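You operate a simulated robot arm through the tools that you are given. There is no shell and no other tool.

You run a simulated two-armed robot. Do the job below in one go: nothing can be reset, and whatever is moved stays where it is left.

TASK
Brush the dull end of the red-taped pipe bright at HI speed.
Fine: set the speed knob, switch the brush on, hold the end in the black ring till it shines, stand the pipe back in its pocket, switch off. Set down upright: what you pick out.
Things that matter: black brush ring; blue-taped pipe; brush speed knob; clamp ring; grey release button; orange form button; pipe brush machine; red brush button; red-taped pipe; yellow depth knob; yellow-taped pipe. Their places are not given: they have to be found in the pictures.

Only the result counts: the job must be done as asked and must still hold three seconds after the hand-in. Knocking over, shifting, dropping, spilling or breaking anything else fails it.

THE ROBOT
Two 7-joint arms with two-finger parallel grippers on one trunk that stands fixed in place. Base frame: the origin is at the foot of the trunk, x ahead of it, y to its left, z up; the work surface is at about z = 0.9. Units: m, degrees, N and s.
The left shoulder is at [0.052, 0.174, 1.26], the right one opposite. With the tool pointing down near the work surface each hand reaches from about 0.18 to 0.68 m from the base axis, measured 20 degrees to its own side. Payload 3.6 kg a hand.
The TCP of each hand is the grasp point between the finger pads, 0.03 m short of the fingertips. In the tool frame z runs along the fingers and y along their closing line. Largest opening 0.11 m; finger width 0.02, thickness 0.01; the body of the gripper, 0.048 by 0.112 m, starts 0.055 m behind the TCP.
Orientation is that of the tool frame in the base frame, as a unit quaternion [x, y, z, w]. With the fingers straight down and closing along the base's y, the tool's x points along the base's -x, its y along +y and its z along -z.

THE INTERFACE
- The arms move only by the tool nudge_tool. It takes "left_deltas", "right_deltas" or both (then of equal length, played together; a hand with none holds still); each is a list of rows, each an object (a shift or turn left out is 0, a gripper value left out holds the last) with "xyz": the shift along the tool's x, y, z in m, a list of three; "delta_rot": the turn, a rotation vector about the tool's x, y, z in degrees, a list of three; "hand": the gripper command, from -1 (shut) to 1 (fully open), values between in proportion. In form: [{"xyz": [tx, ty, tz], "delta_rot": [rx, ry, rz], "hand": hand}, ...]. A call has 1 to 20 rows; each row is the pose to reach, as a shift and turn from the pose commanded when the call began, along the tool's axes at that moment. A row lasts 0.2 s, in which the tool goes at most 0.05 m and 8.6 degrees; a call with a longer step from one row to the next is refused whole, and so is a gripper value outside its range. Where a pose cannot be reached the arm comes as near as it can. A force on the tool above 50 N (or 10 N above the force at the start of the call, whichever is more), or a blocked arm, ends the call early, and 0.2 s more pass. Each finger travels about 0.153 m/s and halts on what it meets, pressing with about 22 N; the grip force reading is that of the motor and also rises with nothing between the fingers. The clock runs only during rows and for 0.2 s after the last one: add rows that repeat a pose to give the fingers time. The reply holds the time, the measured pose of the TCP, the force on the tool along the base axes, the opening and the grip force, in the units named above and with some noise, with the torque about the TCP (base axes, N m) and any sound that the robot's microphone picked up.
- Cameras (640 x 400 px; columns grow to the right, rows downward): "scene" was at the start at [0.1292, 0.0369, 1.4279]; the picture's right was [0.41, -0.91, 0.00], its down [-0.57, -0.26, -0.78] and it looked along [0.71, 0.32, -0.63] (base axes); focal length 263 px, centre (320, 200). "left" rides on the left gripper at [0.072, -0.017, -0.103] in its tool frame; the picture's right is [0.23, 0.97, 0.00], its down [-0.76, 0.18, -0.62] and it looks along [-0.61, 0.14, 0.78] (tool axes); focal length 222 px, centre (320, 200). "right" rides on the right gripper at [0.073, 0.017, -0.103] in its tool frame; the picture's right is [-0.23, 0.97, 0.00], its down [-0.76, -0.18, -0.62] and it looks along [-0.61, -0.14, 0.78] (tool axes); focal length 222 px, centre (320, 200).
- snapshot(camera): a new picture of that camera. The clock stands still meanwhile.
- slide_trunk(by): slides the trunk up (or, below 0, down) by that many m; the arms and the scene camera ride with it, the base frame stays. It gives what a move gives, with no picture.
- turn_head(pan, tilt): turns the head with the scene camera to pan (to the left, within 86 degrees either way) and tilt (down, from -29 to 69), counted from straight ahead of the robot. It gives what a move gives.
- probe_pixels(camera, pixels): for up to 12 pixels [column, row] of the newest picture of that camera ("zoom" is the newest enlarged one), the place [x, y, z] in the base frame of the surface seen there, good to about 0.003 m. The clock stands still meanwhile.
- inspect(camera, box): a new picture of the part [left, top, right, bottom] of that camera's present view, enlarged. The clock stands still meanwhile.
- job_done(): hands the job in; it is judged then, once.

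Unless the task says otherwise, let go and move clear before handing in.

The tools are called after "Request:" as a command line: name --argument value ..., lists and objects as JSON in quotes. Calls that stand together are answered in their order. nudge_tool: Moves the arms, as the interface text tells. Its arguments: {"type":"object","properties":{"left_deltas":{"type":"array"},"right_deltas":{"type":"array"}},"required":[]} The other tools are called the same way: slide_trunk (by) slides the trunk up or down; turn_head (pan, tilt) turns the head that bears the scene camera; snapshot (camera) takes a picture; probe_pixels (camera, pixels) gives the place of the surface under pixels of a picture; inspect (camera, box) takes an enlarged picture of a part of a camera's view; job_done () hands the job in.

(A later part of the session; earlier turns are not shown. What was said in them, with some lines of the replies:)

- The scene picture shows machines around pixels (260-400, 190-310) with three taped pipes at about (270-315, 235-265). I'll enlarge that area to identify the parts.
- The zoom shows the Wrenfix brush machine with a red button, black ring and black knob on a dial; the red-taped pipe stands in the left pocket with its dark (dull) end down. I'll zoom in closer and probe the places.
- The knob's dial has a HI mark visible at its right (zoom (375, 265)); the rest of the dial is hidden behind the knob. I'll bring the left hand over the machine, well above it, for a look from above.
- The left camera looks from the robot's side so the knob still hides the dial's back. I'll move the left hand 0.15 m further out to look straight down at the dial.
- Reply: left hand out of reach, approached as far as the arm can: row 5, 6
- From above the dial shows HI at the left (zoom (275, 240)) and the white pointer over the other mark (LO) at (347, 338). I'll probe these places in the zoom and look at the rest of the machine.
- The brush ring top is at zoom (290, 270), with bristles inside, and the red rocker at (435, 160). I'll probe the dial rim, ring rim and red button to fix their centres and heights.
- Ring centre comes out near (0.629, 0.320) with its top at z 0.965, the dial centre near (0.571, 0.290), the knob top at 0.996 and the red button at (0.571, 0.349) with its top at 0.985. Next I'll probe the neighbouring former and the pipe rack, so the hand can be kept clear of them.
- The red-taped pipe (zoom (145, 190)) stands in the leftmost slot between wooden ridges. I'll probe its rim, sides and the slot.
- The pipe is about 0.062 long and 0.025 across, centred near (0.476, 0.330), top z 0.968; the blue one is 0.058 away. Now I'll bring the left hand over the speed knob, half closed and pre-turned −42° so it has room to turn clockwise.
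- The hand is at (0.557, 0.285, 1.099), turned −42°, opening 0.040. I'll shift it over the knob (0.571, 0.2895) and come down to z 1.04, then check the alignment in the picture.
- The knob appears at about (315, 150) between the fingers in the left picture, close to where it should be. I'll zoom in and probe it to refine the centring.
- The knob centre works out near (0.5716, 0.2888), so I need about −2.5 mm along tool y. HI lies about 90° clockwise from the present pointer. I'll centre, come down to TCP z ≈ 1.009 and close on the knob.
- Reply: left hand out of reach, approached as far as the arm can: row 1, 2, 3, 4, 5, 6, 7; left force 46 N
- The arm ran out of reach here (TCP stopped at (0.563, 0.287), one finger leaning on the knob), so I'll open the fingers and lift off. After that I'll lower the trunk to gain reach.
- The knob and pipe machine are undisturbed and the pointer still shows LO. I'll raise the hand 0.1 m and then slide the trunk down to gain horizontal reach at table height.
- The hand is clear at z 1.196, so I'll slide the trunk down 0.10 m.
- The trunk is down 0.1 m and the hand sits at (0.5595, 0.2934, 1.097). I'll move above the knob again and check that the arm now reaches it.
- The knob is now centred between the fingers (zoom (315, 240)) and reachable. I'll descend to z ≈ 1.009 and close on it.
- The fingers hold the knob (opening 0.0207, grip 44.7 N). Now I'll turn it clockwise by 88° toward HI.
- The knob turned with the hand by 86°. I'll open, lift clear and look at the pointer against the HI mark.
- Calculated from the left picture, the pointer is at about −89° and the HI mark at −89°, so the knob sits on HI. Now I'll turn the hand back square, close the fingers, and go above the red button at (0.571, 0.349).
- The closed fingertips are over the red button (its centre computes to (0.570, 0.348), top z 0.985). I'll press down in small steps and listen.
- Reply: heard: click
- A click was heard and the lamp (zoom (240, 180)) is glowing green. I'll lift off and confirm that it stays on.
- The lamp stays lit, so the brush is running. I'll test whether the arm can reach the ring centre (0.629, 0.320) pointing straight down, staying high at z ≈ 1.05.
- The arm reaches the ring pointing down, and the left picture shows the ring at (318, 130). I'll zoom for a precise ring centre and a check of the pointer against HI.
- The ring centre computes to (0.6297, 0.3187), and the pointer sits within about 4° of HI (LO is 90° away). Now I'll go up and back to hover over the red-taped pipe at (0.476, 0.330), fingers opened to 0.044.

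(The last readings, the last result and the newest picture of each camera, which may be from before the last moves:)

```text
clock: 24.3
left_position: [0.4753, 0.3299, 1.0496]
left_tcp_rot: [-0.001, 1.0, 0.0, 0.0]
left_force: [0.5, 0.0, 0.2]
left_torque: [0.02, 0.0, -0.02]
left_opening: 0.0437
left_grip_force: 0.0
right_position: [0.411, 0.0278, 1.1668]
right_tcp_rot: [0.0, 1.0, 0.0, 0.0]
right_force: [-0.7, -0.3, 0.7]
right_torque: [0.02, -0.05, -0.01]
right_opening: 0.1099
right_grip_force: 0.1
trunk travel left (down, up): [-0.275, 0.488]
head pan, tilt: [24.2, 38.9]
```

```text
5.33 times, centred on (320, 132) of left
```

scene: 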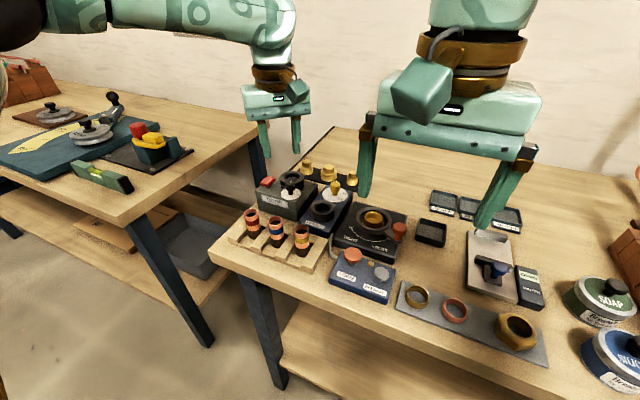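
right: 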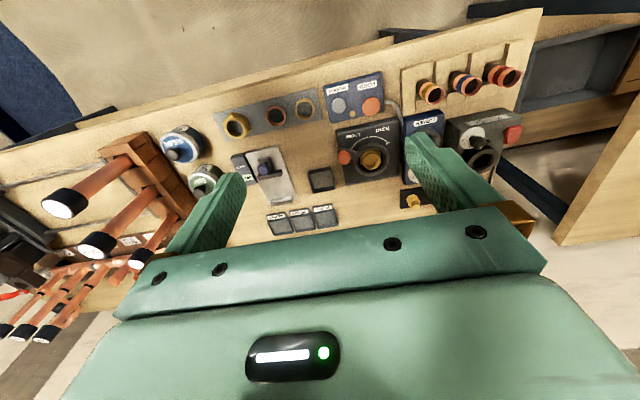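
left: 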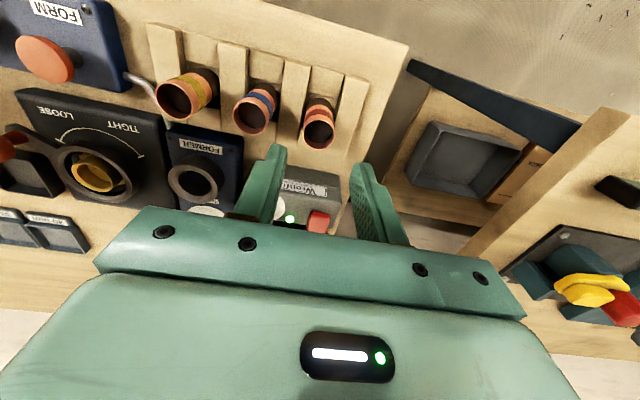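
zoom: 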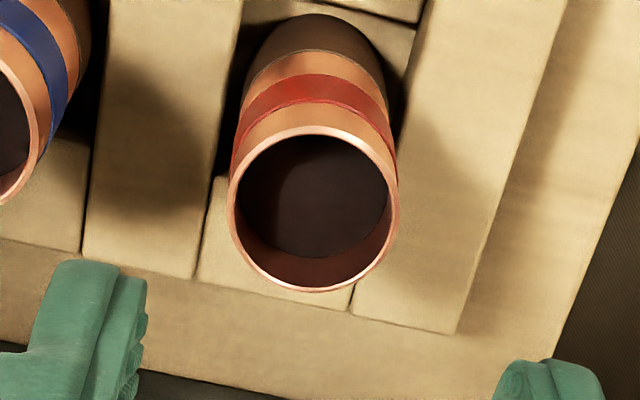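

The pipe rim centre in the zoom (313, 210) computes to (0.477, 0.3284). I'll correct by a couple of mm, descend to TCP z ≈ 0.973 so the fingertips stay above the dull part, and close.

Request:
nudge_tool --left_deltas '[{"xyz": [-0.0016, -0.0015, 0.01]}, {"xyz": [-0.0016, -0.0015, 0.035]}, {"xyz": [-0.0016, -0.0015, 0.06]}, {"xyz": [-0.0016, -0.0015, 0.0765]}, {"xyz": [-0.0016, -0.0015, 0.0765]}, {"xyz": [-0.0016, -0.0015, 0.0765], "hand": -0.45}, {"xyz": [-0.0016, -0.0015, 0.0765], "hand": -0.45}]'

Request:
snapshot --camera "left"

Request:
inspect --camera "scene" --box '[210, 170, 310, 270]'

```text
clock: 25.9
left_position: [0.4773, 0.3277, 0.9727]
left_tcp_rot: [0.0, 1.0, 0.0, 0.0]
left_force: [-0.1, 0.2, -0.2]
left_torque: [-0.07, 0.0, 0.01]
left_opening: 0.0302
left_grip_force: 0.1
right_position: [0.4104, 0.0286, 1.1667]
right_tcp_rot: [0.0, 1.0, -0.001, -0.001]
right_force: [-0.2, 0.0, 0.2]
right_torque: [0.03, -0.02, 0.0]
right_opening: 0.1099
right_grip_force: 0.1
trunk travel left (down, up): [-0.275, 0.488]
head pan, tilt: [24.2, 38.9]
```

```text
taken
```

left: 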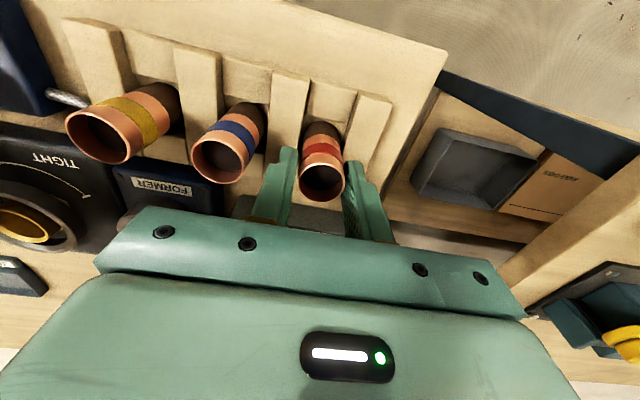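

```text
4.00 times, centred on (260, 220) of scene
```

zoom: 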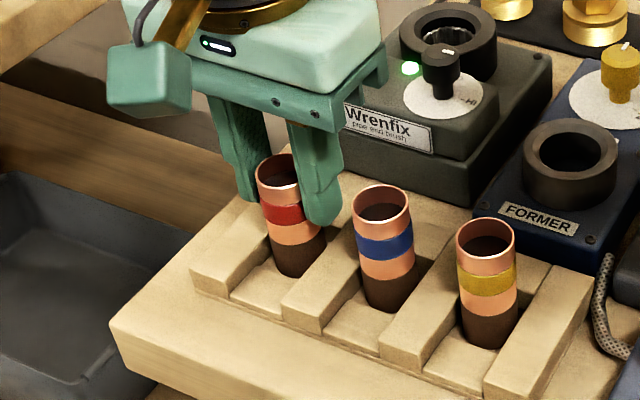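

The fingers straddle the red-taped pipe (zoom (280, 215)) with clearance from the blue one. I'll close and then lift slightly to check the hold.

Request:
nudge_tool --left_deltas '[{"hand": -0.55}, {"hand": -0.7}, {"hand": -1}, {"hand": -1}, {"hand": -1}]'

Request:
inspect --camera "left" --box '[260, 110, 380, 210]'

Request:
inspect --camera "scene" --box '[230, 190, 290, 250]'

```text
clock: 27.1
left_position: [0.4777, 0.3282, 0.9724]
left_tcp_rot: [-0.001, 1.0, 0.0, 0.0]
left_force: [-1.2, 0.2, -0.6]
left_torque: [0.0, 0.0, -0.01]
left_opening: 0.0268
left_grip_force: 21.6
right_position: [0.4106, 0.0283, 1.1667]
right_tcp_rot: [0.001, 1.0, 0.0, -0.001]
right_force: [0.4, 0.1, -0.4]
right_torque: [0.01, 0.02, -0.01]
right_opening: 0.1101
right_grip_force: 0.0
trunk travel left (down, up): [-0.275, 0.488]
head pan, tilt: [24.2, 38.9]
```

```text
4.00 times, centred on (320, 160) of left
```

zoom: 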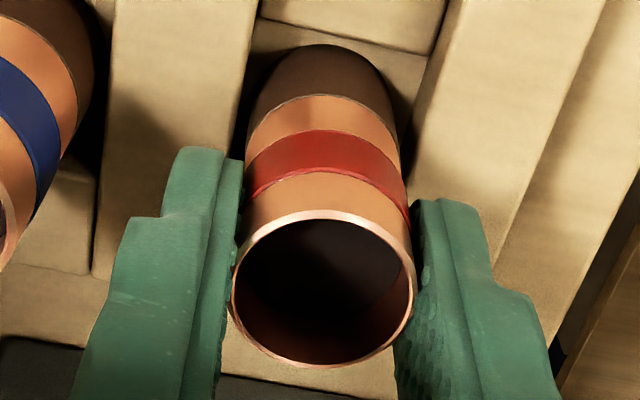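

```text
6.67 times, centred on (260, 220) of scene
```

zoom: 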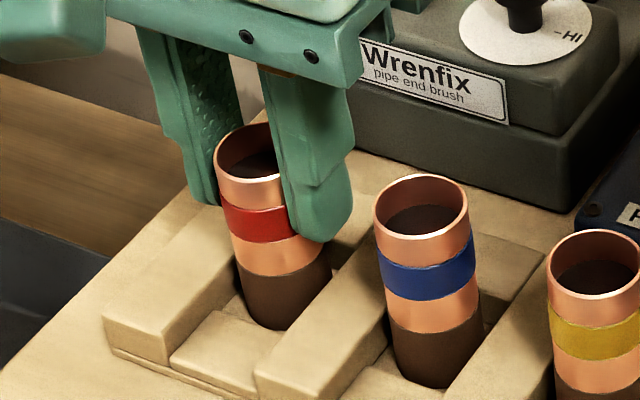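

The pipe is held (opening 0.0268, 21.6 N). I'll lift it straight up by 0.115 m so its lower end clears the knob and button.

Request:
nudge_tool --left_deltas '[{"xyz": [0, 0, -0.01]}, {"xyz": [0, 0, -0.03]}, {"xyz": [0, 0, -0.055]}, {"xyz": [0, 0, -0.085]}, {"xyz": [0, 0, -0.115]}, {"xyz": [0, 0, -0.115]}]'

Request:
inspect --camera "left" --box '[260, 110, 380, 210]'

Request:
inspect --camera "scene" --box '[210, 140, 310, 240]'

```text
clock: 28.5
left_position: [0.4775, 0.329, 1.0875]
left_tcp_rot: [-0.001, 1.0, 0.0, 0.0]
left_force: [-0.3, -0.5, 0.4]
left_torque: [-0.05, 0.01, 0.02]
left_opening: 0.0266
left_grip_force: 21.9
right_position: [0.4112, 0.0275, 1.1661]
right_tcp_rot: [-0.001, 1.0, 0.001, -0.002]
right_force: [-0.8, -0.1, -0.1]
right_torque: [0.01, -0.01, 0.0]
right_opening: 0.1101
right_grip_force: 0.2
trunk travel left (down, up): [-0.275, 0.488]
head pan, tilt: [24.2, 38.9]
```

```text
4.00 times, centred on (320, 160) of left
```

zoom: 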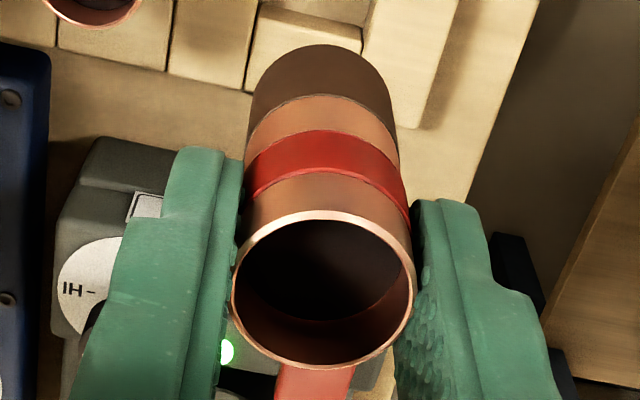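

```text
4.00 times, centred on (260, 190) of scene
```

zoom: 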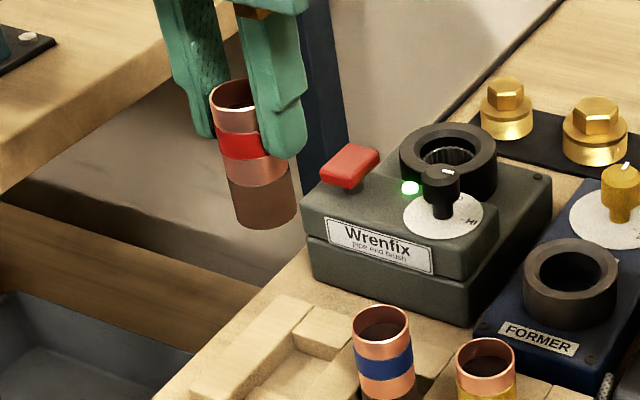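

The pipe hangs upright in the hand, about 1 mm behind the TCP in x. I'll carry it over the ring, TCP to (0.6306, 0.3187), at the same height.

Request:
nudge_tool --left_deltas '[{"xyz": [-0.02, 0, 0]}, {"xyz": [-0.05, -0.002, 0]}, {"xyz": [-0.085, -0.005, 0]}, {"xyz": [-0.115, -0.008, 0]}, {"xyz": [-0.14, -0.0103, 0]}, {"xyz": [-0.1531, -0.0103, 0]}, {"xyz": [-0.1531, -0.0103, 0]}, {"xyz": [-0.1531, -0.0103, 0]}]'

Request:
inspect --camera "left" --box '[260, 90, 380, 190]'

Request:
inspect --camera "scene" --box '[245, 130, 345, 220]'

```text
clock: 30.3
left_position: [0.6281, 0.3197, 1.0864]
left_tcp_rot: [-0.002, 1.0, 0.0, 0.001]
left_force: [0.7, 0.7, -0.6]
left_torque: [-0.04, 0.0, 0.0]
left_opening: 0.0267
left_grip_force: 21.8
left hand out of reach, approached as far as the arm can: row 6, 7, 8
right_position: [0.4112, 0.0271, 1.1678]
right_tcp_rot: [0.0, 1.0, 0.001, 0.0]
right_force: [-0.8, 0.6, 1.0]
right_torque: [-0.01, 0.02, -0.03]
right_opening: 0.11
right_grip_force: 0.0
trunk travel left (down, up): [-0.275, 0.488]
head pan, tilt: [24.2, 38.9]
```

```text
4.00 times, centred on (320, 140) of left
```

zoom: 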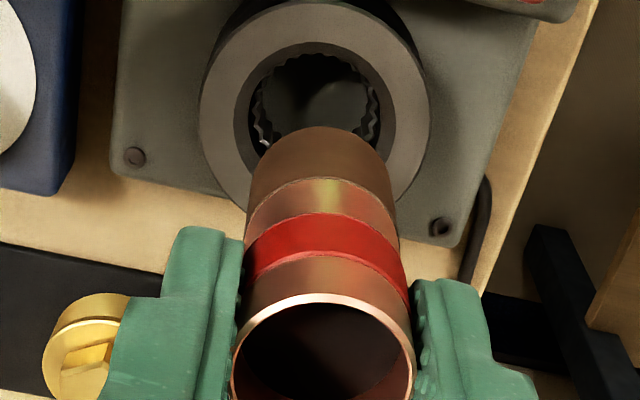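

```text
4.44 times, centred on (295, 175) of scene
```

zoom: 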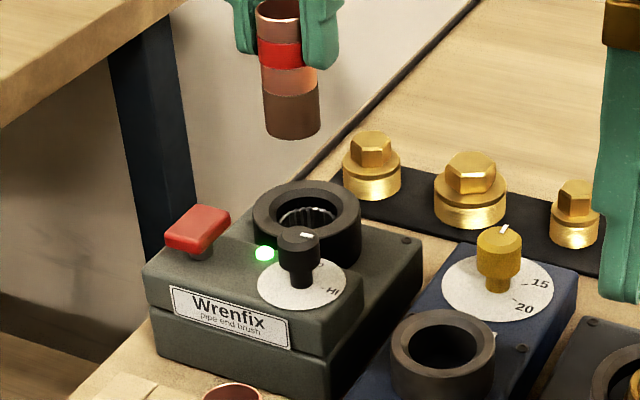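

At this height the reach stops at (0.628, 0.320), 2–3 mm short. I'll come down to z ≈ 1.045 (pipe end still about 1.5 cm above the ring), where the arm reached further before, and check.

Request:
nudge_tool --left_deltas '[{"xyz": [0, 0, 0.015]}, {"xyz": [-0.001, 0, 0.03]}, {"xyz": [-0.0025, -0.001, 0.041]}, {"xyz": [-0.0025, -0.001, 0.041]}, {"xyz": [-0.0025, -0.001, 0.041]}]'

Request:
inspect --camera "left" --box '[260, 90, 380, 190]'

Request:
inspect --camera "scene" --box '[245, 130, 345, 220]'

```text
clock: 31.5
left_position: [0.6299, 0.3192, 1.0464]
left_tcp_rot: [-0.001, 1.0, 0.0, 0.0]
left_force: [0.5, -0.2, -0.9]
left_torque: [0.01, 0.0, 0.01]
left_opening: 0.0268
left_grip_force: 21.5
right_position: [0.4105, 0.0287, 1.1666]
right_tcp_rot: [0.001, 1.0, -0.001, -0.001]
right_force: [-0.9, 1.4, 0.2]
right_torque: [0.01, 0.0, 0.0]
right_opening: 0.1101
right_grip_force: 0.1
trunk travel left (down, up): [-0.275, 0.488]
head pan, tilt: [24.2, 38.9]
```

```text
4.00 times, centred on (320, 140) of left
```

zoom: 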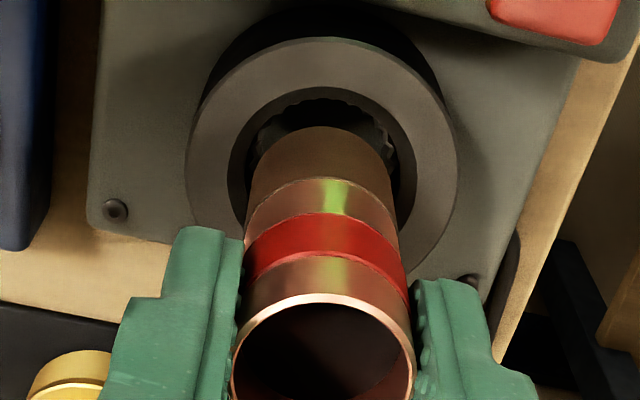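

```text
4.44 times, centred on (295, 175) of scene
```

zoom: 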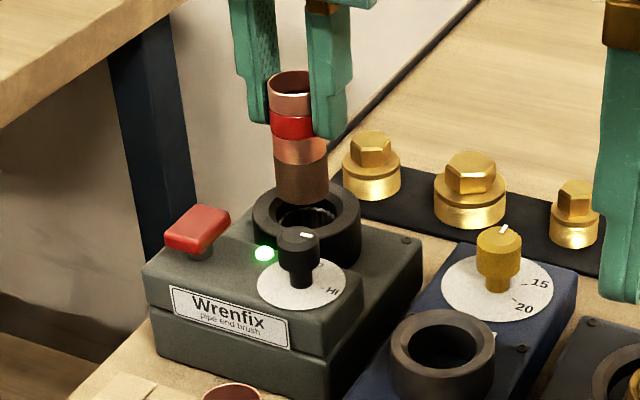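

The pipe end is at about z 0.98, centred over the ring in both views. I'll lower it a centimetre into the ring mouth and check the force.

Request:
nudge_tool --left_deltas '[{"xyz": [0, 0, 0.008]}, {"xyz": [0, 0, 0.015]}, {"xyz": [0, 0, 0.02]}, {"xyz": [0, 0, 0.025]}, {"xyz": [0, 0, 0.025]}]'

Request:
inspect --camera "left" --box '[260, 90, 380, 190]'

Request:
inspect --camera "scene" --box '[265, 150, 325, 210]'

```text
clock: 32.7
left_position: [0.6291, 0.318, 1.0201]
left_tcp_rot: [0.0, 1.0, 0.0, 0.001]
left_force: [-0.4, 0.0, -0.1]
left_torque: [0.0, -0.01, 0.0]
left_opening: 0.0267
left_grip_force: 21.7
right_position: [0.4117, 0.0276, 1.1662]
right_tcp_rot: [0.0, 1.0, 0.0, -0.001]
right_force: [-0.2, -0.4, -0.1]
right_torque: [0.02, 0.03, 0.01]
right_opening: 0.11
right_grip_force: 0.0
trunk travel left (down, up): [-0.275, 0.488]
head pan, tilt: [24.2, 38.9]
```

```text
4.00 times, centred on (320, 140) of left
```

zoom: 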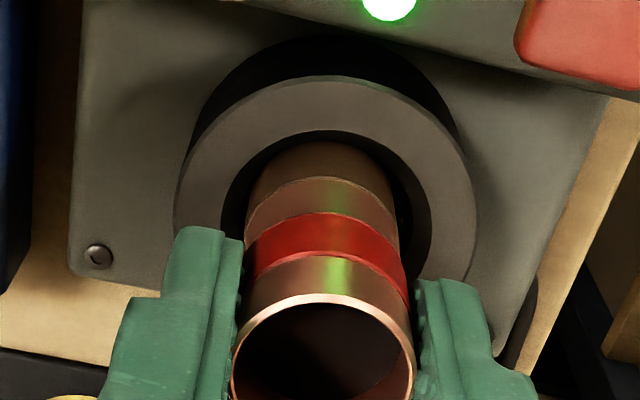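

```text
6.67 times, centred on (295, 180) of scene
```

zoom: 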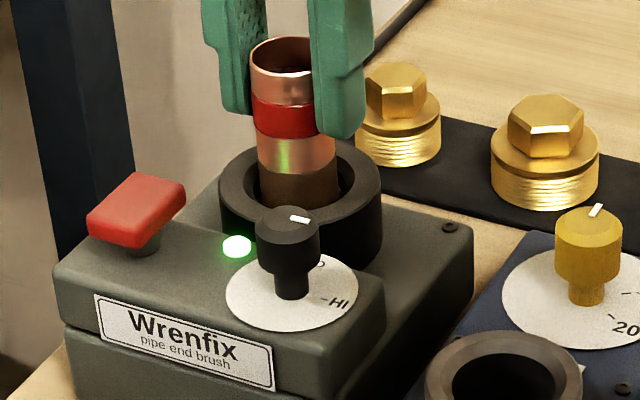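

The end is inside the mouth with no contact force and centred (pipe 248–400 within the opening 221–430). I'll lower a further 1.4 cm and watch the force.

Request:
nudge_tool --left_deltas '[{"xyz": [0, 0, 0.004]}, {"xyz": [0, 0, 0.008]}, {"xyz": [0, 0, 0.011]}, {"xyz": [0, 0, 0.014]}, {"xyz": [0, 0, 0.014]}, {"xyz": [0, 0, 0.014]}]'

Request:
inspect --camera "scene" --box '[265, 150, 325, 210]'

Request:
inspect --camera "left" --box '[260, 90, 380, 190]'

```text
clock: 34.1
left_position: [0.6299, 0.3174, 1.0075]
left_tcp_rot: [-0.001, 1.0, 0.0, 0.0]
left_force: [0.6, 0.5, -0.6]
left_torque: [0.01, -0.08, 0.0]
left_opening: 0.0267
left_grip_force: 22.1
right_position: [0.411, 0.0281, 1.1669]
right_tcp_rot: [0.001, 1.0, 0.0, -0.001]
right_force: [-0.4, 0.6, -0.2]
right_torque: [0.0, -0.02, 0.02]
right_opening: 0.1102
right_grip_force: 0.0
trunk travel left (down, up): [-0.275, 0.488]
head pan, tilt: [24.2, 38.9]
```

```text
6.67 times, centred on (295, 180) of scene
```

zoom: 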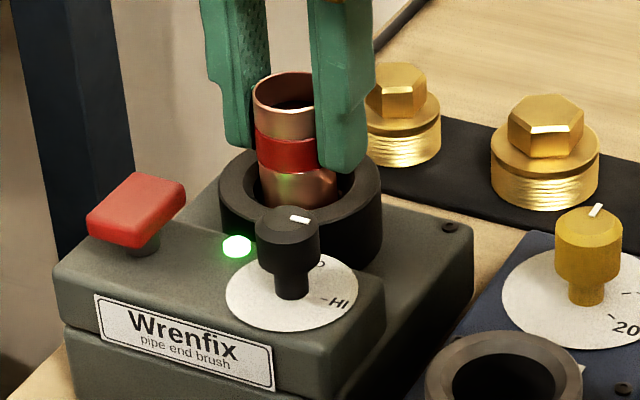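

```text
4.00 times, centred on (320, 140) of left
```

zoom: 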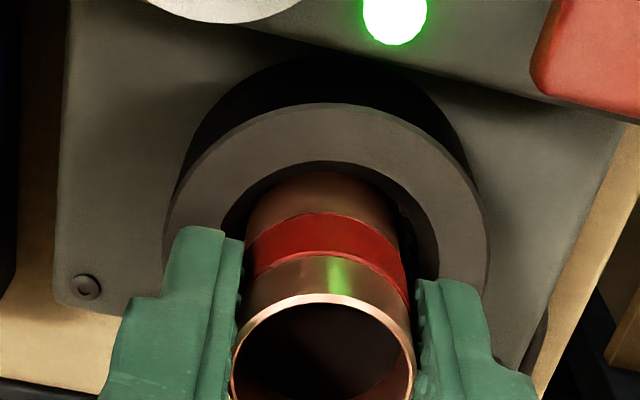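

The end is about 2.4 cm deep with no force. I'll trim 1 mm along +y to centre better and hold for 4 s to let it brush.

Request:
nudge_tool --left_deltas '[{"xyz": [0, 0.001, 0]}, {"xyz": [0, 0.001, 0]}, {"xyz": [0, 0.001, 0]}, {"xyz": [0, 0.001, 0]}, {"xyz": [0, 0.001, 0]}, {"xyz": [0, 0.001, 0]}, {"xyz": [0, 0.001, 0]}, {"xyz": [0, 0.001, 0]}, {"xyz": [0, 0.001, 0]}, {"xyz": [0, 0.001, 0]}, {"xyz": [0, 0.001, 0]}, {"xyz": [0, 0.001, 0]}, {"xyz": [0, 0.001, 0]}, {"xyz": [0, 0.001, 0]}, {"xyz": [0, 0.001, 0]}, {"xyz": [0, 0.001, 0]}, {"xyz": [0, 0.001, 0]}, {"xyz": [0, 0.001, 0]}, {"xyz": [0, 0.001, 0]}, {"xyz": [0, 0.001, 0]}]'

Request:
inspect --camera "scene" --box '[265, 150, 325, 210]'

Request:
inspect --camera "left" --box '[280, 110, 360, 170]'

```text
clock: 38.3
left_position: [0.6313, 0.3193, 1.0067]
left_tcp_rot: [-0.002, 1.0, 0.0, 0.0]
left_force: [0.9, -0.1, -1.1]
left_torque: [0.01, 0.02, 0.01]
left_opening: 0.0269
left_grip_force: 21.9
right_position: [0.4105, 0.0271, 1.1668]
right_tcp_rot: [0.0, 1.0, 0.0, -0.002]
right_force: [0.3, 0.4, -0.2]
right_torque: [0.01, 0.02, -0.05]
right_opening: 0.1101
right_grip_force: 0.1
trunk travel left (down, up): [-0.275, 0.488]
head pan, tilt: [24.2, 38.9]
```

```text
6.67 times, centred on (295, 180) of scene
```

zoom: 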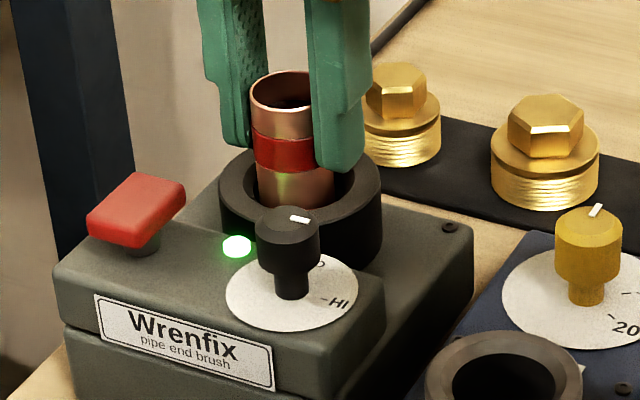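

```text
6.67 times, centred on (320, 140) of left
```

zoom: 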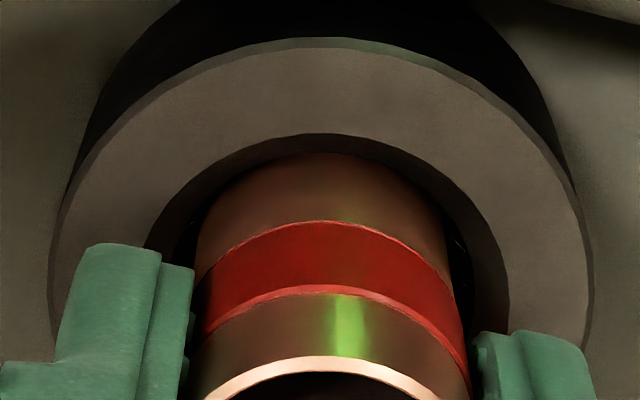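

Four seconds have passed. I'll lift the pipe out of the ring to see whether the dull end shines.

Request:
nudge_tool --left_deltas '[{"xyz": [0, 0, -0.01]}, {"xyz": [0, 0, -0.025]}, {"xyz": [0, 0, -0.04]}, {"xyz": [0, 0, -0.052]}, {"xyz": [0, 0, -0.052]}]'

Request:
inspect --camera "scene" --box '[265, 140, 325, 200]'

Request:
inspect --camera "left" --box '[280, 100, 360, 180]'

```text
clock: 39.5
left_position: [0.63, 0.3198, 1.0594]
left_tcp_rot: [-0.001, 1.0, 0.0, 0.0]
left_force: [0.3, -0.6, -0.2]
left_torque: [0.0, 0.02, 0.05]
left_opening: 0.0268
left_grip_force: 22.1
right_position: [0.4103, 0.0273, 1.1668]
right_tcp_rot: [-0.001, 1.0, 0.0, -0.001]
right_force: [-0.1, -0.4, -0.5]
right_torque: [-0.01, -0.02, 0.02]
right_opening: 0.1099
right_grip_force: 0.0
trunk travel left (down, up): [-0.275, 0.488]
head pan, tilt: [24.2, 38.9]
```

```text
6.67 times, centred on (295, 170) of scene
```

zoom: 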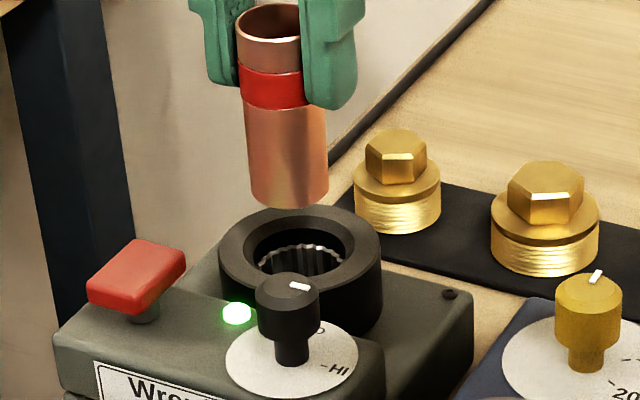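

```text
5.00 times, centred on (320, 140) of left
```

zoom: 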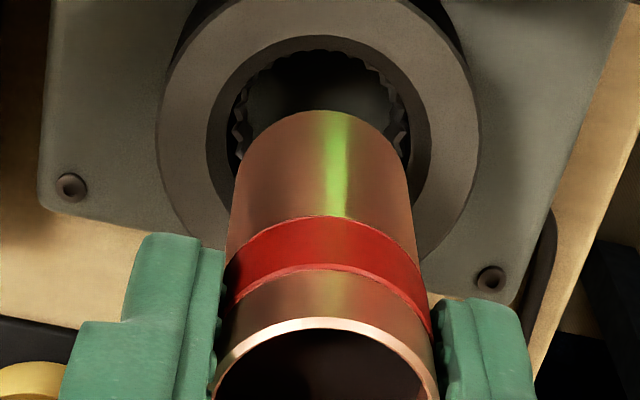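

The lower end is now bright copper like the rest (scene zoom (288, 155)). I'll carry the pipe up and back over its pocket at (0.4775, 0.3287).

Request:
nudge_tool --left_deltas '[{"xyz": [0.005, 0.0, -0.014]}, {"xyz": [0.018, 0.001, -0.029]}, {"xyz": [0.05, 0.003, -0.029]}, {"xyz": [0.09, 0.006, -0.029]}, {"xyz": [0.125, 0.009, -0.029]}, {"xyz": [0.145, 0.009, -0.029]}, {"xyz": [0.1525, 0.009, -0.029]}, {"xyz": [0.1525, 0.009, -0.029]}, {"xyz": [0.1525, 0.009, -0.029]}]'

Request:
inspect --camera "left" --box '[260, 90, 380, 190]'

Request:
inspect --camera "scene" --box '[210, 160, 310, 260]'

```text
clock: 41.5
left_position: [0.4758, 0.3272, 1.0878]
left_tcp_rot: [-0.001, 1.0, 0.0, 0.0]
left_force: [-0.5, 0.1, -0.3]
left_torque: [0.0, 0.03, -0.02]
left_opening: 0.0269
left_grip_force: 22.1
right_position: [0.41, 0.0275, 1.1668]
right_tcp_rot: [0.0, 1.0, 0.0, -0.002]
right_force: [-0.3, 0.2, -0.1]
right_torque: [-0.02, 0.02, -0.04]
right_opening: 0.1101
right_grip_force: 0.2
trunk travel left (down, up): [-0.275, 0.488]
head pan, tilt: [24.2, 38.9]
```

```text
4.00 times, centred on (320, 140) of left
```

zoom: 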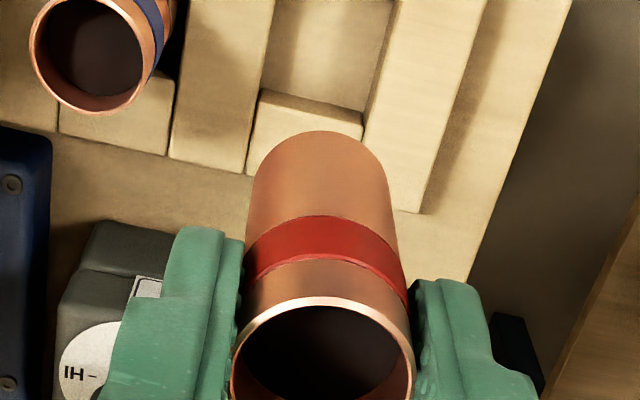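

```text
4.00 times, centred on (260, 210) of scene
```

zoom: 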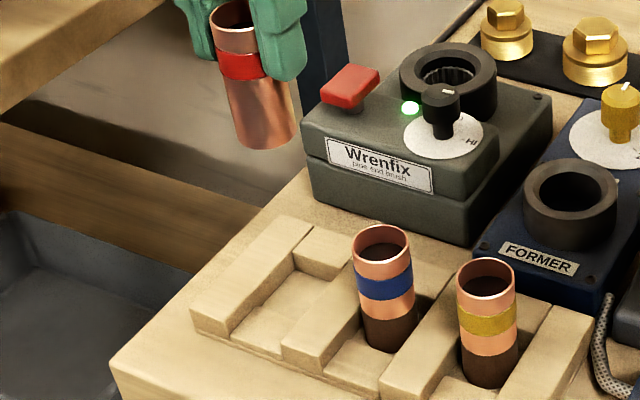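

The pipe is held over the empty pocket. I'll probe the pocket's walls in the scene zoom to be sure where its middle lies.

Request:
probe_pixels --camera "zoom" --pixels '[[232, 310], [262, 285], [290, 258], [285, 335], [310, 312], [345, 280], [295, 262], [325, 272], [270, 320], [300, 285], [240, 335], [320, 250]]'

Request:
inspect --camera "scene" --box '[250, 205, 300, 255]'

```text
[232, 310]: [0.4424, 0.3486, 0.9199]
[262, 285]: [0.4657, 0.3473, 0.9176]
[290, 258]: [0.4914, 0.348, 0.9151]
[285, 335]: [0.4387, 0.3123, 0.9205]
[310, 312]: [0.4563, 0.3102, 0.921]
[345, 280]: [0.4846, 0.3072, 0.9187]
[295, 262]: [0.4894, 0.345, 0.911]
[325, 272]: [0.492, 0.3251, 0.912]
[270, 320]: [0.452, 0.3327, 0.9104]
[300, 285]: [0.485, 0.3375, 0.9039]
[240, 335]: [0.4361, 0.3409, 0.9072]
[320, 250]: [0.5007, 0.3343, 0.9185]
```

```text
8.00 times, centred on (275, 230) of scene
```

zoom: 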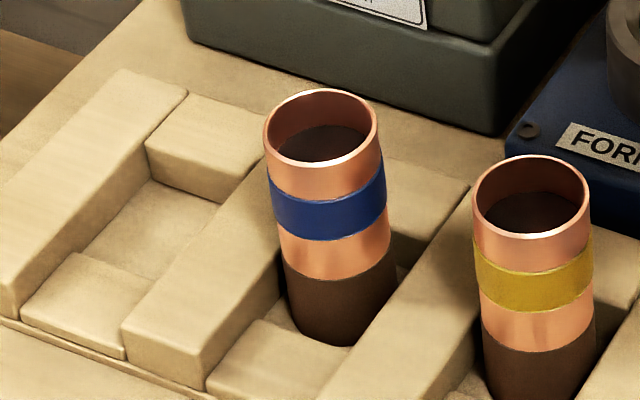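

The pocket runs from y 0.310 to 0.348 and back to x ≈ 0.492, so the original spot (TCP 0.4775, 0.3285) is right. I'll take one more pose reading while standing still, since readings carry about 1 mm of noise.

Request:
nudge_tool --left_deltas '[{"xyz": [0, 0, 0]}]'

Request:
nudge_tool --left_deltas '[{"xyz": [0, 0, 0]}]'

```text
clock: 41.9
left_position: [0.4773, 0.3277, 1.0883]
left_tcp_rot: [-0.001, 1.0, 0.001, 0.0]
left_force: [0.5, 0.0, -0.4]
left_torque: [-0.01, -0.03, -0.03]
left_opening: 0.027
left_grip_force: 22.0
right_position: [0.4108, 0.0271, 1.1665]
right_tcp_rot: [0.0, 1.0, 0.001, -0.001]
right_force: [-0.2, 0.0, -0.2]
right_torque: [0.0, 0.01, 0.0]
right_opening: 0.1102
right_grip_force: 0.0
trunk travel left (down, up): [-0.275, 0.488]
head pan, tilt: [24.2, 38.9]
```

```text
clock: 42.3
left_position: [0.4763, 0.3272, 1.0876]
left_tcp_rot: [0.0, 1.0, 0.0, 0.001]
left_force: [0.5, 0.1, -0.1]
left_torque: [0.01, -0.03, -0.01]
left_opening: 0.0269
left_grip_force: 21.7
right_position: [0.4109, 0.0269, 1.1671]
right_tcp_rot: [-0.001, 1.0, 0.0, 0.0]
right_force: [-0.3, 0.4, 0.4]
right_torque: [-0.02, 0.03, -0.02]
right_opening: 0.1098
right_grip_force: 0.2
trunk travel left (down, up): [-0.275, 0.488]
head pan, tilt: [24.2, 38.9]
```

The mean is (0.4765, 0.3274, 1.088), 1 mm off in x and y from the picking pose. I'll correct that and lower the pipe to just above the pocket floor.

Request:
nudge_tool --left_deltas '[{"xyz": [-0.001, 0.001, 0.0]}, {"xyz": [-0.001, 0.001, 0.035]}, {"xyz": [-0.001, 0.001, 0.07]}, {"xyz": [-0.001, 0.001, 0.095]}, {"xyz": [-0.001, 0.001, 0.106]}, {"xyz": [-0.001, 0.001, 0.112]}, {"xyz": [-0.001, 0.001, 0.112]}]'

Request:
inspect --camera "scene" --box '[230, 190, 290, 250]'

Request:
inspect --camera "left" --box '[260, 110, 380, 210]'

```text
clock: 43.9
left_position: [0.4781, 0.3294, 0.9755]
left_tcp_rot: [0.0, 1.0, 0.0, -0.001]
left_force: [0.4, 0.3, 0.4]
left_torque: [0.01, -0.03, 0.0]
left_opening: 0.0272
left_grip_force: 22.3
right_position: [0.4107, 0.0279, 1.1672]
right_tcp_rot: [0.001, 1.0, 0.0, -0.002]
right_force: [0.0, -0.1, 1.1]
right_torque: [-0.04, -0.02, 0.01]
right_opening: 0.11
right_grip_force: 0.1
trunk travel left (down, up): [-0.275, 0.488]
head pan, tilt: [24.2, 38.9]
```

```text
6.67 times, centred on (260, 220) of scene
```

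zoom: 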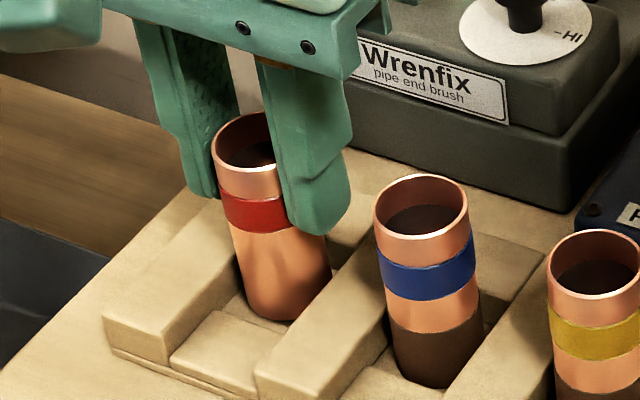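

```text
4.00 times, centred on (320, 160) of left
```

zoom: 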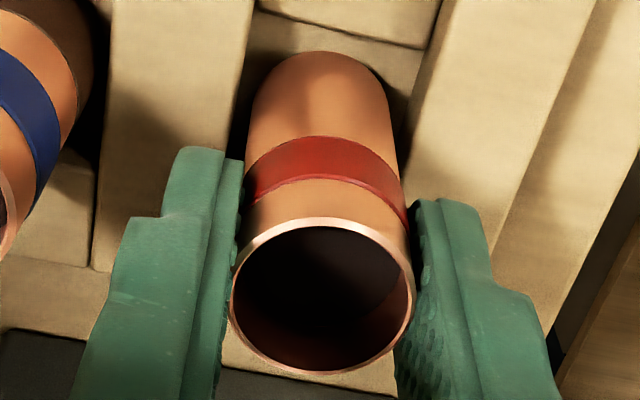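

The pipe is in the pocket, about 2–3 mm above its floor and upright. I'll lower it the last millimetres in small steps, watching the force.

Request:
nudge_tool --left_deltas '[{"xyz": [0, 0, 0.001]}, {"xyz": [0, 0, 0.002]}, {"xyz": [0, 0, 0.003]}, {"xyz": [0, 0, 0.003]}]'

Request:
inspect --camera "scene" --box '[230, 190, 290, 250]'

```text
clock: 44.9
left_position: [0.4767, 0.33, 0.9732]
left_tcp_rot: [-0.001, 1.0, 0.001, 0.001]
left_force: [0.7, 0.0, -0.3]
left_torque: [-0.02, 0.0, -0.03]
left_opening: 0.0269
left_grip_force: 22.8
right_position: [0.4116, 0.0282, 1.1676]
right_tcp_rot: [0.0, 1.0, 0.0, -0.001]
right_force: [1.1, 0.3, -0.4]
right_torque: [-0.01, -0.01, 0.01]
right_opening: 0.1099
right_grip_force: 0.1
trunk travel left (down, up): [-0.275, 0.488]
head pan, tilt: [24.2, 38.9]
```

```text
6.67 times, centred on (260, 220) of scene
```

zoom: 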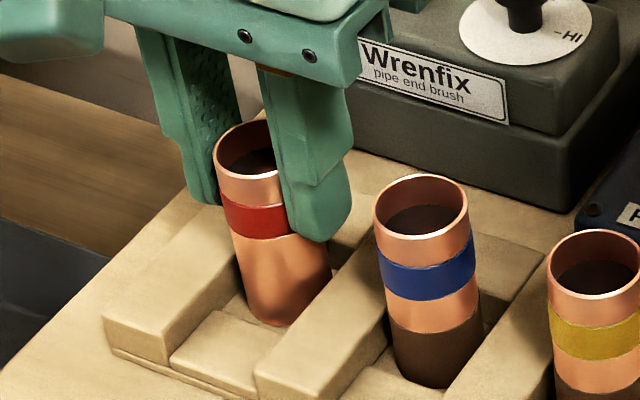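

There is still no contact force; the bottom edge at zoom (270, 326) is about 1 mm above where it stood. I'll lower in further 0.7 mm steps until it touches.

Request:
nudge_tool --left_deltas '[{"xyz": [0, 0, 0.0007]}, {"xyz": [0, 0, 0.0014]}, {"xyz": [0, 0, 0.0014]}]'

Request:
inspect --camera "scene" --box '[230, 190, 290, 250]'

```text
clock: 45.7
left_position: [0.4773, 0.329, 0.9721]
left_tcp_rot: [-0.001, 1.0, 0.0, 0.001]
left_force: [1.0, 1.1, 5.4]
left_torque: [0.09, -0.02, 0.01]
left_opening: 0.0268
left_grip_force: 21.9
right_position: [0.4101, 0.0261, 1.1664]
right_tcp_rot: [0.0, 1.0, 0.0, 0.0]
right_force: [-0.3, 0.1, 0.6]
right_torque: [-0.01, -0.03, -0.02]
right_opening: 0.11
right_grip_force: 0.1
trunk travel left (down, up): [-0.275, 0.488]
head pan, tilt: [24.2, 38.9]
```

```text
6.67 times, centred on (260, 220) of scene
```

zoom: 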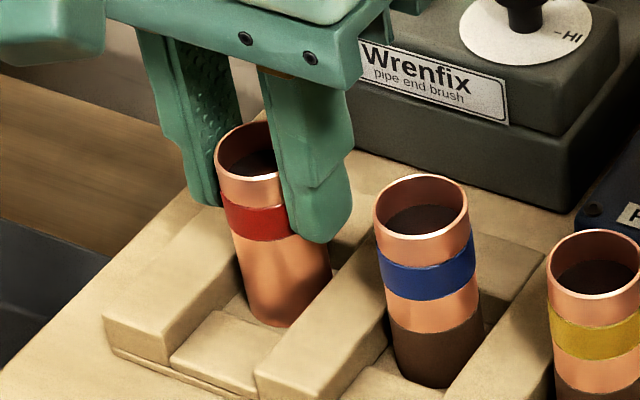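

The force of 5.4 N shows the pipe standing on the pocket floor. I'll open the fingers gradually and check that it stays upright.

Request:
nudge_tool --left_deltas '[{"hand": -0.48}, {"hand": -0.42}, {"hand": -0.35}, {"hand": -0.28}, {"hand": -0.2}, {"hand": -0.2}]'

Request:
inspect --camera "scene" --box '[230, 190, 290, 250]'

Request:
inspect --camera "left" --box '[260, 110, 380, 210]'

```text
clock: 47.1
left_position: [0.4778, 0.3292, 0.9714]
left_tcp_rot: [0.0, 1.0, 0.001, 0.001]
left_force: [0.4, -0.4, -0.1]
left_torque: [0.0, 0.0, 0.02]
left_opening: 0.0441
left_grip_force: 0.0
right_position: [0.4109, 0.0268, 1.1662]
right_tcp_rot: [0.0, 1.0, 0.0, -0.001]
right_force: [-0.1, 0.2, -0.7]
right_torque: [-0.03, -0.02, -0.01]
right_opening: 0.1099
right_grip_force: 0.1
trunk travel left (down, up): [-0.275, 0.488]
head pan, tilt: [24.2, 38.9]
```

```text
6.67 times, centred on (260, 220) of scene
```

zoom: 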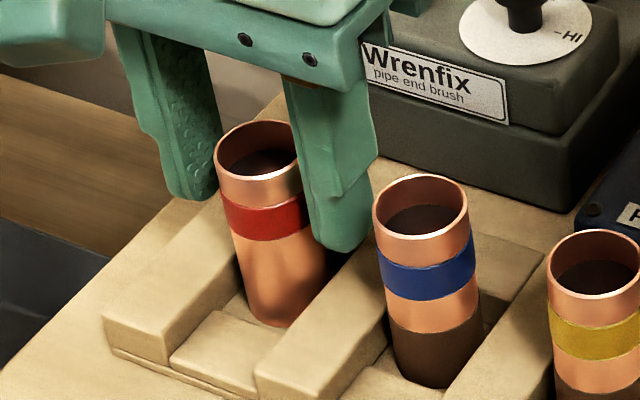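

```text
4.00 times, centred on (320, 160) of left
```

zoom: 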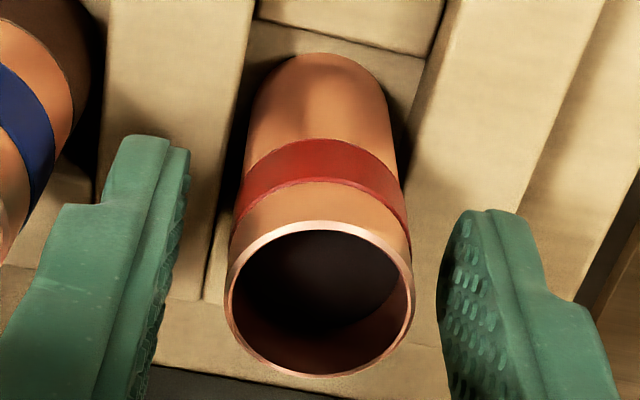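

The pipe stands free and upright between the open fingers. I'll lift the hand straight up and check the pipe again.

Request:
nudge_tool --left_deltas '[{"xyz": [0, 0, -0.015]}, {"xyz": [0, 0, -0.04]}, {"xyz": [0, 0, -0.08]}, {"xyz": [0, 0, -0.12]}, {"xyz": [0, 0, -0.12]}]'

Request:
inspect --camera "scene" --box '[230, 190, 290, 250]'

```text
clock: 48.3
left_position: [0.4788, 0.329, 1.0938]
left_tcp_rot: [0.0, 1.0, 0.0, 0.0]
left_force: [-0.3, 0.0, 0.0]
left_torque: [0.0, -0.02, 0.0]
left_opening: 0.0441
left_grip_force: 0.1
right_position: [0.4121, 0.0278, 1.1663]
right_tcp_rot: [0.0, 1.0, 0.0, -0.001]
right_force: [0.3, -0.5, -0.2]
right_torque: [0.0, -0.03, 0.01]
right_opening: 0.1098
right_grip_force: 0.2
trunk travel left (down, up): [-0.275, 0.488]
head pan, tilt: [24.2, 38.9]
```

```text
6.67 times, centred on (260, 220) of scene
```

zoom: 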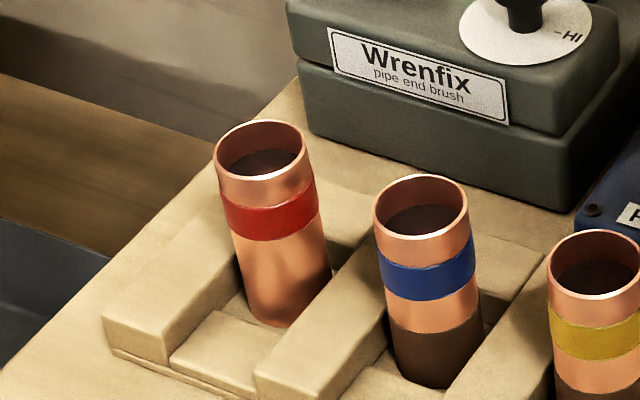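

The pipe stands in its pocket by itself. I'll zoom closer and probe its rim to be sure that it is upright.

Request:
inspect --camera "scene" --box '[240, 200, 280, 245]'

Request:
inspect --camera "left" --box '[270, 90, 370, 165]'

```text
8.89 times, centred on (260, 222) of scene
```

zoom: 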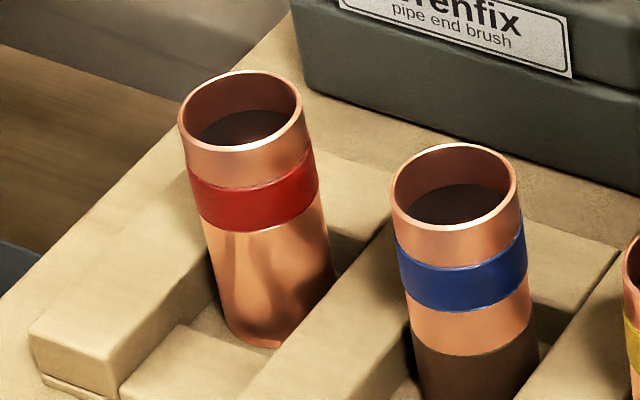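

```text
5.33 times, centred on (320, 128) of left
```

zoom: 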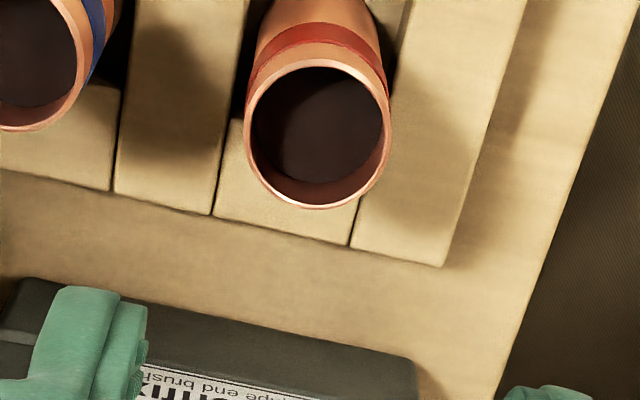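

Comparing the pipe's edges with the picture's vertical vanishing direction, it is upright. Now I'll close the fingers and move over the red button again to switch off.

Request:
nudge_tool --left_deltas '[{"xyz": [-0.03, 0.005, 0], "hand": -1}, {"xyz": [-0.06, 0.012, 0], "hand": -1}, {"xyz": [-0.085, 0.0195, 0], "hand": -1}, {"xyz": [-0.0915, 0.0195, 0], "hand": -1}, {"xyz": [-0.0915, 0.0195, 0.018], "hand": -1}, {"xyz": [-0.0915, 0.0195, 0.018], "hand": -1}]'

Request:
inspect --camera "left" --box '[260, 90, 380, 190]'

```text
clock: 49.7
left_position: [0.569, 0.3479, 1.0735]
left_tcp_rot: [-0.001, 1.0, 0.0, 0.0]
left_force: [0.0, -0.1, 0.1]
left_torque: [0.02, 0.01, 0.03]
left_opening: 0.0
left_grip_force: 22.0
right_position: [0.4091, 0.0275, 1.1666]
right_tcp_rot: [0.0, 1.0, 0.0, -0.001]
right_force: [-0.1, -0.2, -0.1]
right_torque: [-0.01, 0.0, 0.0]
right_opening: 0.1102
right_grip_force: 0.1
trunk travel left (down, up): [-0.275, 0.488]
head pan, tilt: [24.2, 38.9]
```

```text
4.00 times, centred on (320, 140) of left
```

zoom: 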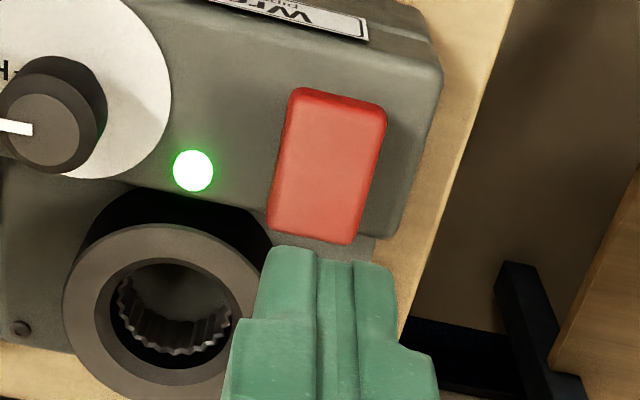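

The hand is in the same place as for the first press and the lamp (193, 170) is still lit. I'll press down as before to switch the brush off.

Request:
nudge_tool --left_deltas '[{"xyz": [0, 0, 0.03]}, {"xyz": [0, 0, 0.05]}, {"xyz": [0, 0, 0.056]}, {"xyz": [0, 0, 0.059]}, {"xyz": [0, 0, 0.062]}, {"xyz": [0, 0, 0.064]}, {"xyz": [0, 0, 0.064]}]'

Request:
inspect --camera "scene" --box '[245, 150, 345, 220]'

```text
clock: 51.3
left_position: [0.5695, 0.3485, 1.0101]
left_tcp_rot: [-0.001, 1.0, 0.0, 0.0]
left_force: [0.6, 0.8, 2.4]
left_torque: [0.02, -0.02, 0.01]
left_opening: 0.0
left_grip_force: 22.2
right_position: [0.4105, 0.0274, 1.1679]
right_tcp_rot: [-0.001, 1.0, 0.0, -0.001]
right_force: [0.6, 0.5, -0.5]
right_torque: [-0.02, 0.0, -0.01]
right_opening: 0.1103
right_grip_force: 0.1
trunk travel left (down, up): [-0.275, 0.488]
head pan, tilt: [24.2, 38.9]
```

```text
5.71 times, centred on (295, 185) of scene
```

zoom: 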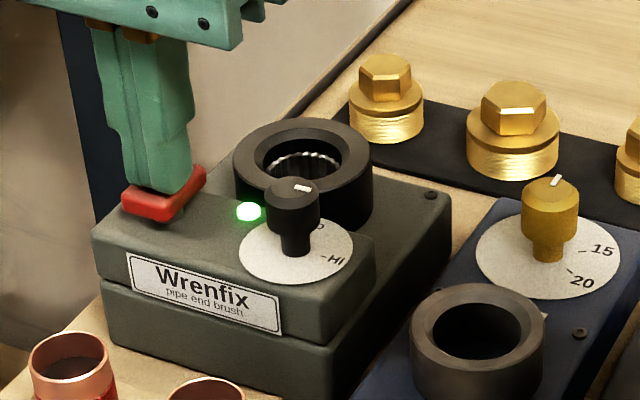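

No click yet and the lamp is still green (zoom (248, 211)); the spring gives 2.4 N. I'll press a little further.

Request:
nudge_tool --left_deltas '[{"xyz": [0, 0, 0.001]}, {"xyz": [0, 0, 0.002]}, {"xyz": [0, 0, 0.002]}]'

Request:
inspect --camera "scene" --box '[245, 150, 345, 220]'

```text
clock: 52.1
left_position: [0.5699, 0.3484, 1.0071]
left_tcp_rot: [-0.001, 1.0, 0.0, 0.0]
left_force: [-0.2, -0.4, 3.6]
left_torque: [0.02, -0.03, -0.05]
left_opening: 0.0
left_grip_force: 21.6
right_position: [0.4108, 0.0273, 1.1662]
right_tcp_rot: [-0.001, 1.0, 0.0, -0.001]
right_force: [0.5, -0.8, -0.9]
right_torque: [0.0, 0.01, -0.02]
right_opening: 0.1104
right_grip_force: 0.2
trunk travel left (down, up): [-0.275, 0.488]
head pan, tilt: [24.2, 38.9]
heard: click
```

```text
5.71 times, centred on (295, 185) of scene
```

zoom: 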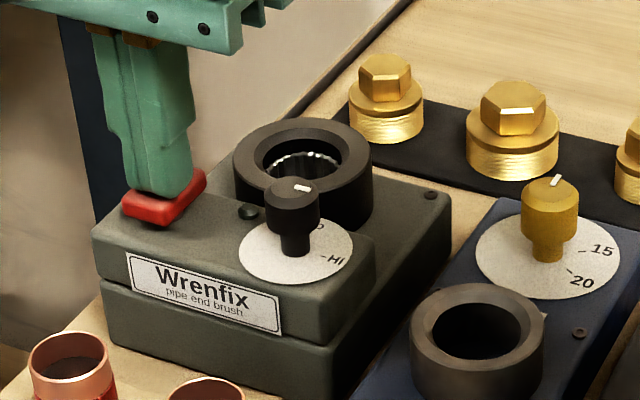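

A click was heard and the lamp (zoom (247, 211)) has gone dark, so the brush is off. I'll lift the hand well clear.

Request:
nudge_tool --left_deltas '[{"xyz": [0, 0, -0.02]}, {"xyz": [0, 0, -0.06]}, {"xyz": [0, 0, -0.1]}, {"xyz": [0.02, 0.02, -0.12]}, {"xyz": [0.05, 0.04, -0.13]}, {"xyz": [0.05, 0.04, -0.13]}]'

Request:
snapshot --camera "scene"

Request:
inspect --camera "scene" --box '[230, 160, 350, 260]'

Request:
inspect --camera "left" --box '[240, 60, 400, 180]'

```text
clock: 53.5
left_position: [0.5205, 0.3873, 1.1368]
left_tcp_rot: [-0.001, 1.0, 0.0, 0.0]
left_force: [0.7, -0.6, 0.2]
left_torque: [-0.01, -0.02, -0.01]
left_opening: 0.0
left_grip_force: 22.2
right_position: [0.4119, 0.0277, 1.1662]
right_tcp_rot: [0.0, 1.0, 0.001, 0.0]
right_force: [0.0, -0.4, 0.3]
right_torque: [0.03, 0.01, -0.01]
right_opening: 0.1099
right_grip_force: 0.1
trunk travel left (down, up): [-0.275, 0.488]
head pan, tilt: [24.2, 38.9]
```

```text
taken
```

scene: 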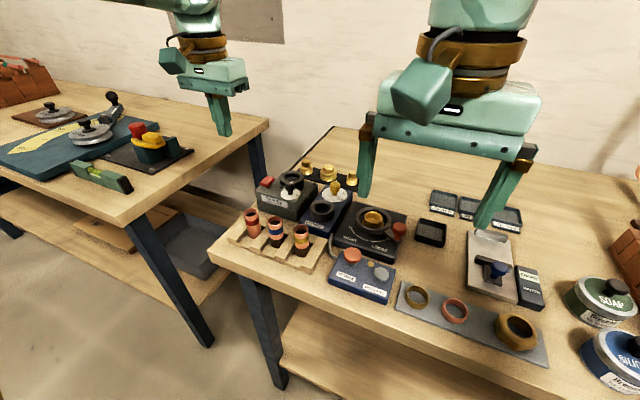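

```text
4.00 times, centred on (290, 210) of scene
```

zoom: 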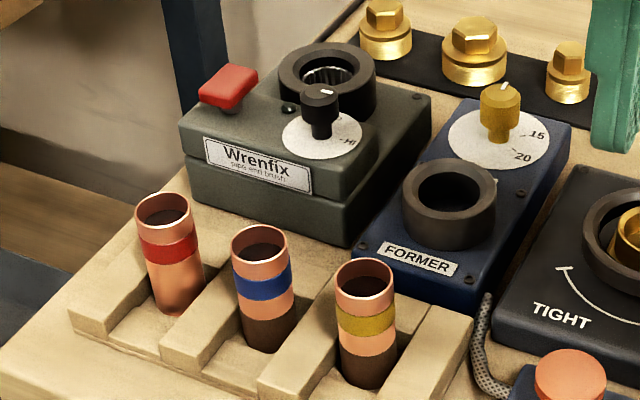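

```text
3.33 times, centred on (320, 120) of left
```

zoom: 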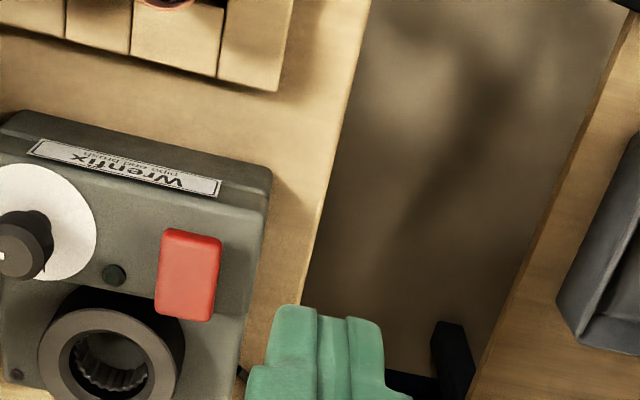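

The lamp is out, the knob points to HI and the pipe stands in its pocket. One darker spot near its foot (zoom (180, 300)) deserves a closer look before handing in.

Request:
inspect --camera "scene" --box '[235, 200, 275, 245]'

```text
8.89 times, centred on (255, 222) of scene
```

zoom: 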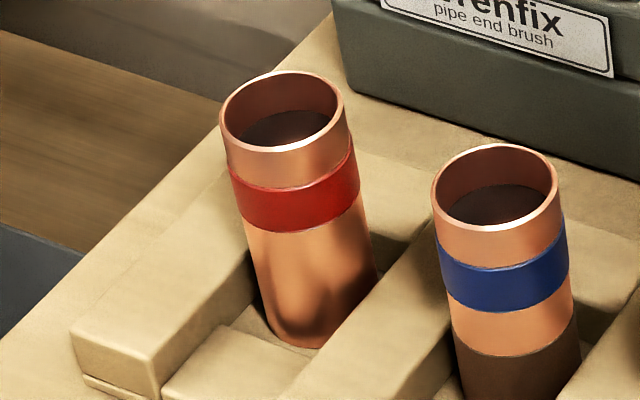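

The zoom shows bright copper right down to the foot, with soft dark reflections of the wooden ridges rather than dull metal. The lamp is off, the knob is at HI, the pipe is upright and the hand is clear, so I'm handing in.

Request:
job_done

```text
The job is handed in.
```

The red-taped pipe's dull end is brushed bright, and the pipe is standing upright back in its pocket. I've handed the job in.

- **Speed:** the knob is on HI. By my reading of the pictures the pointer is within about 4° of the mark.
- **Brushing:** I held the end about 2.4 cm deep in the black ring for just over 4 s. It came out copper-bright down to the foot. The soft dark patches in the last picture look like reflections of the wooden ridges, not dull metal.
- **Switch off:** my first press on the red button did not register. Pressing slightly further gave a click, and the lamp went dark.
- **One slip:** early on the left arm ran out of reach and a finger leaned on the speed knob with about 45 N. The pictures showed nothing had moved. I lowered the trunk 0.10 m to gain reach and left it there.

The other pipes and machines look undisturbed, and the hand is clear of everything.
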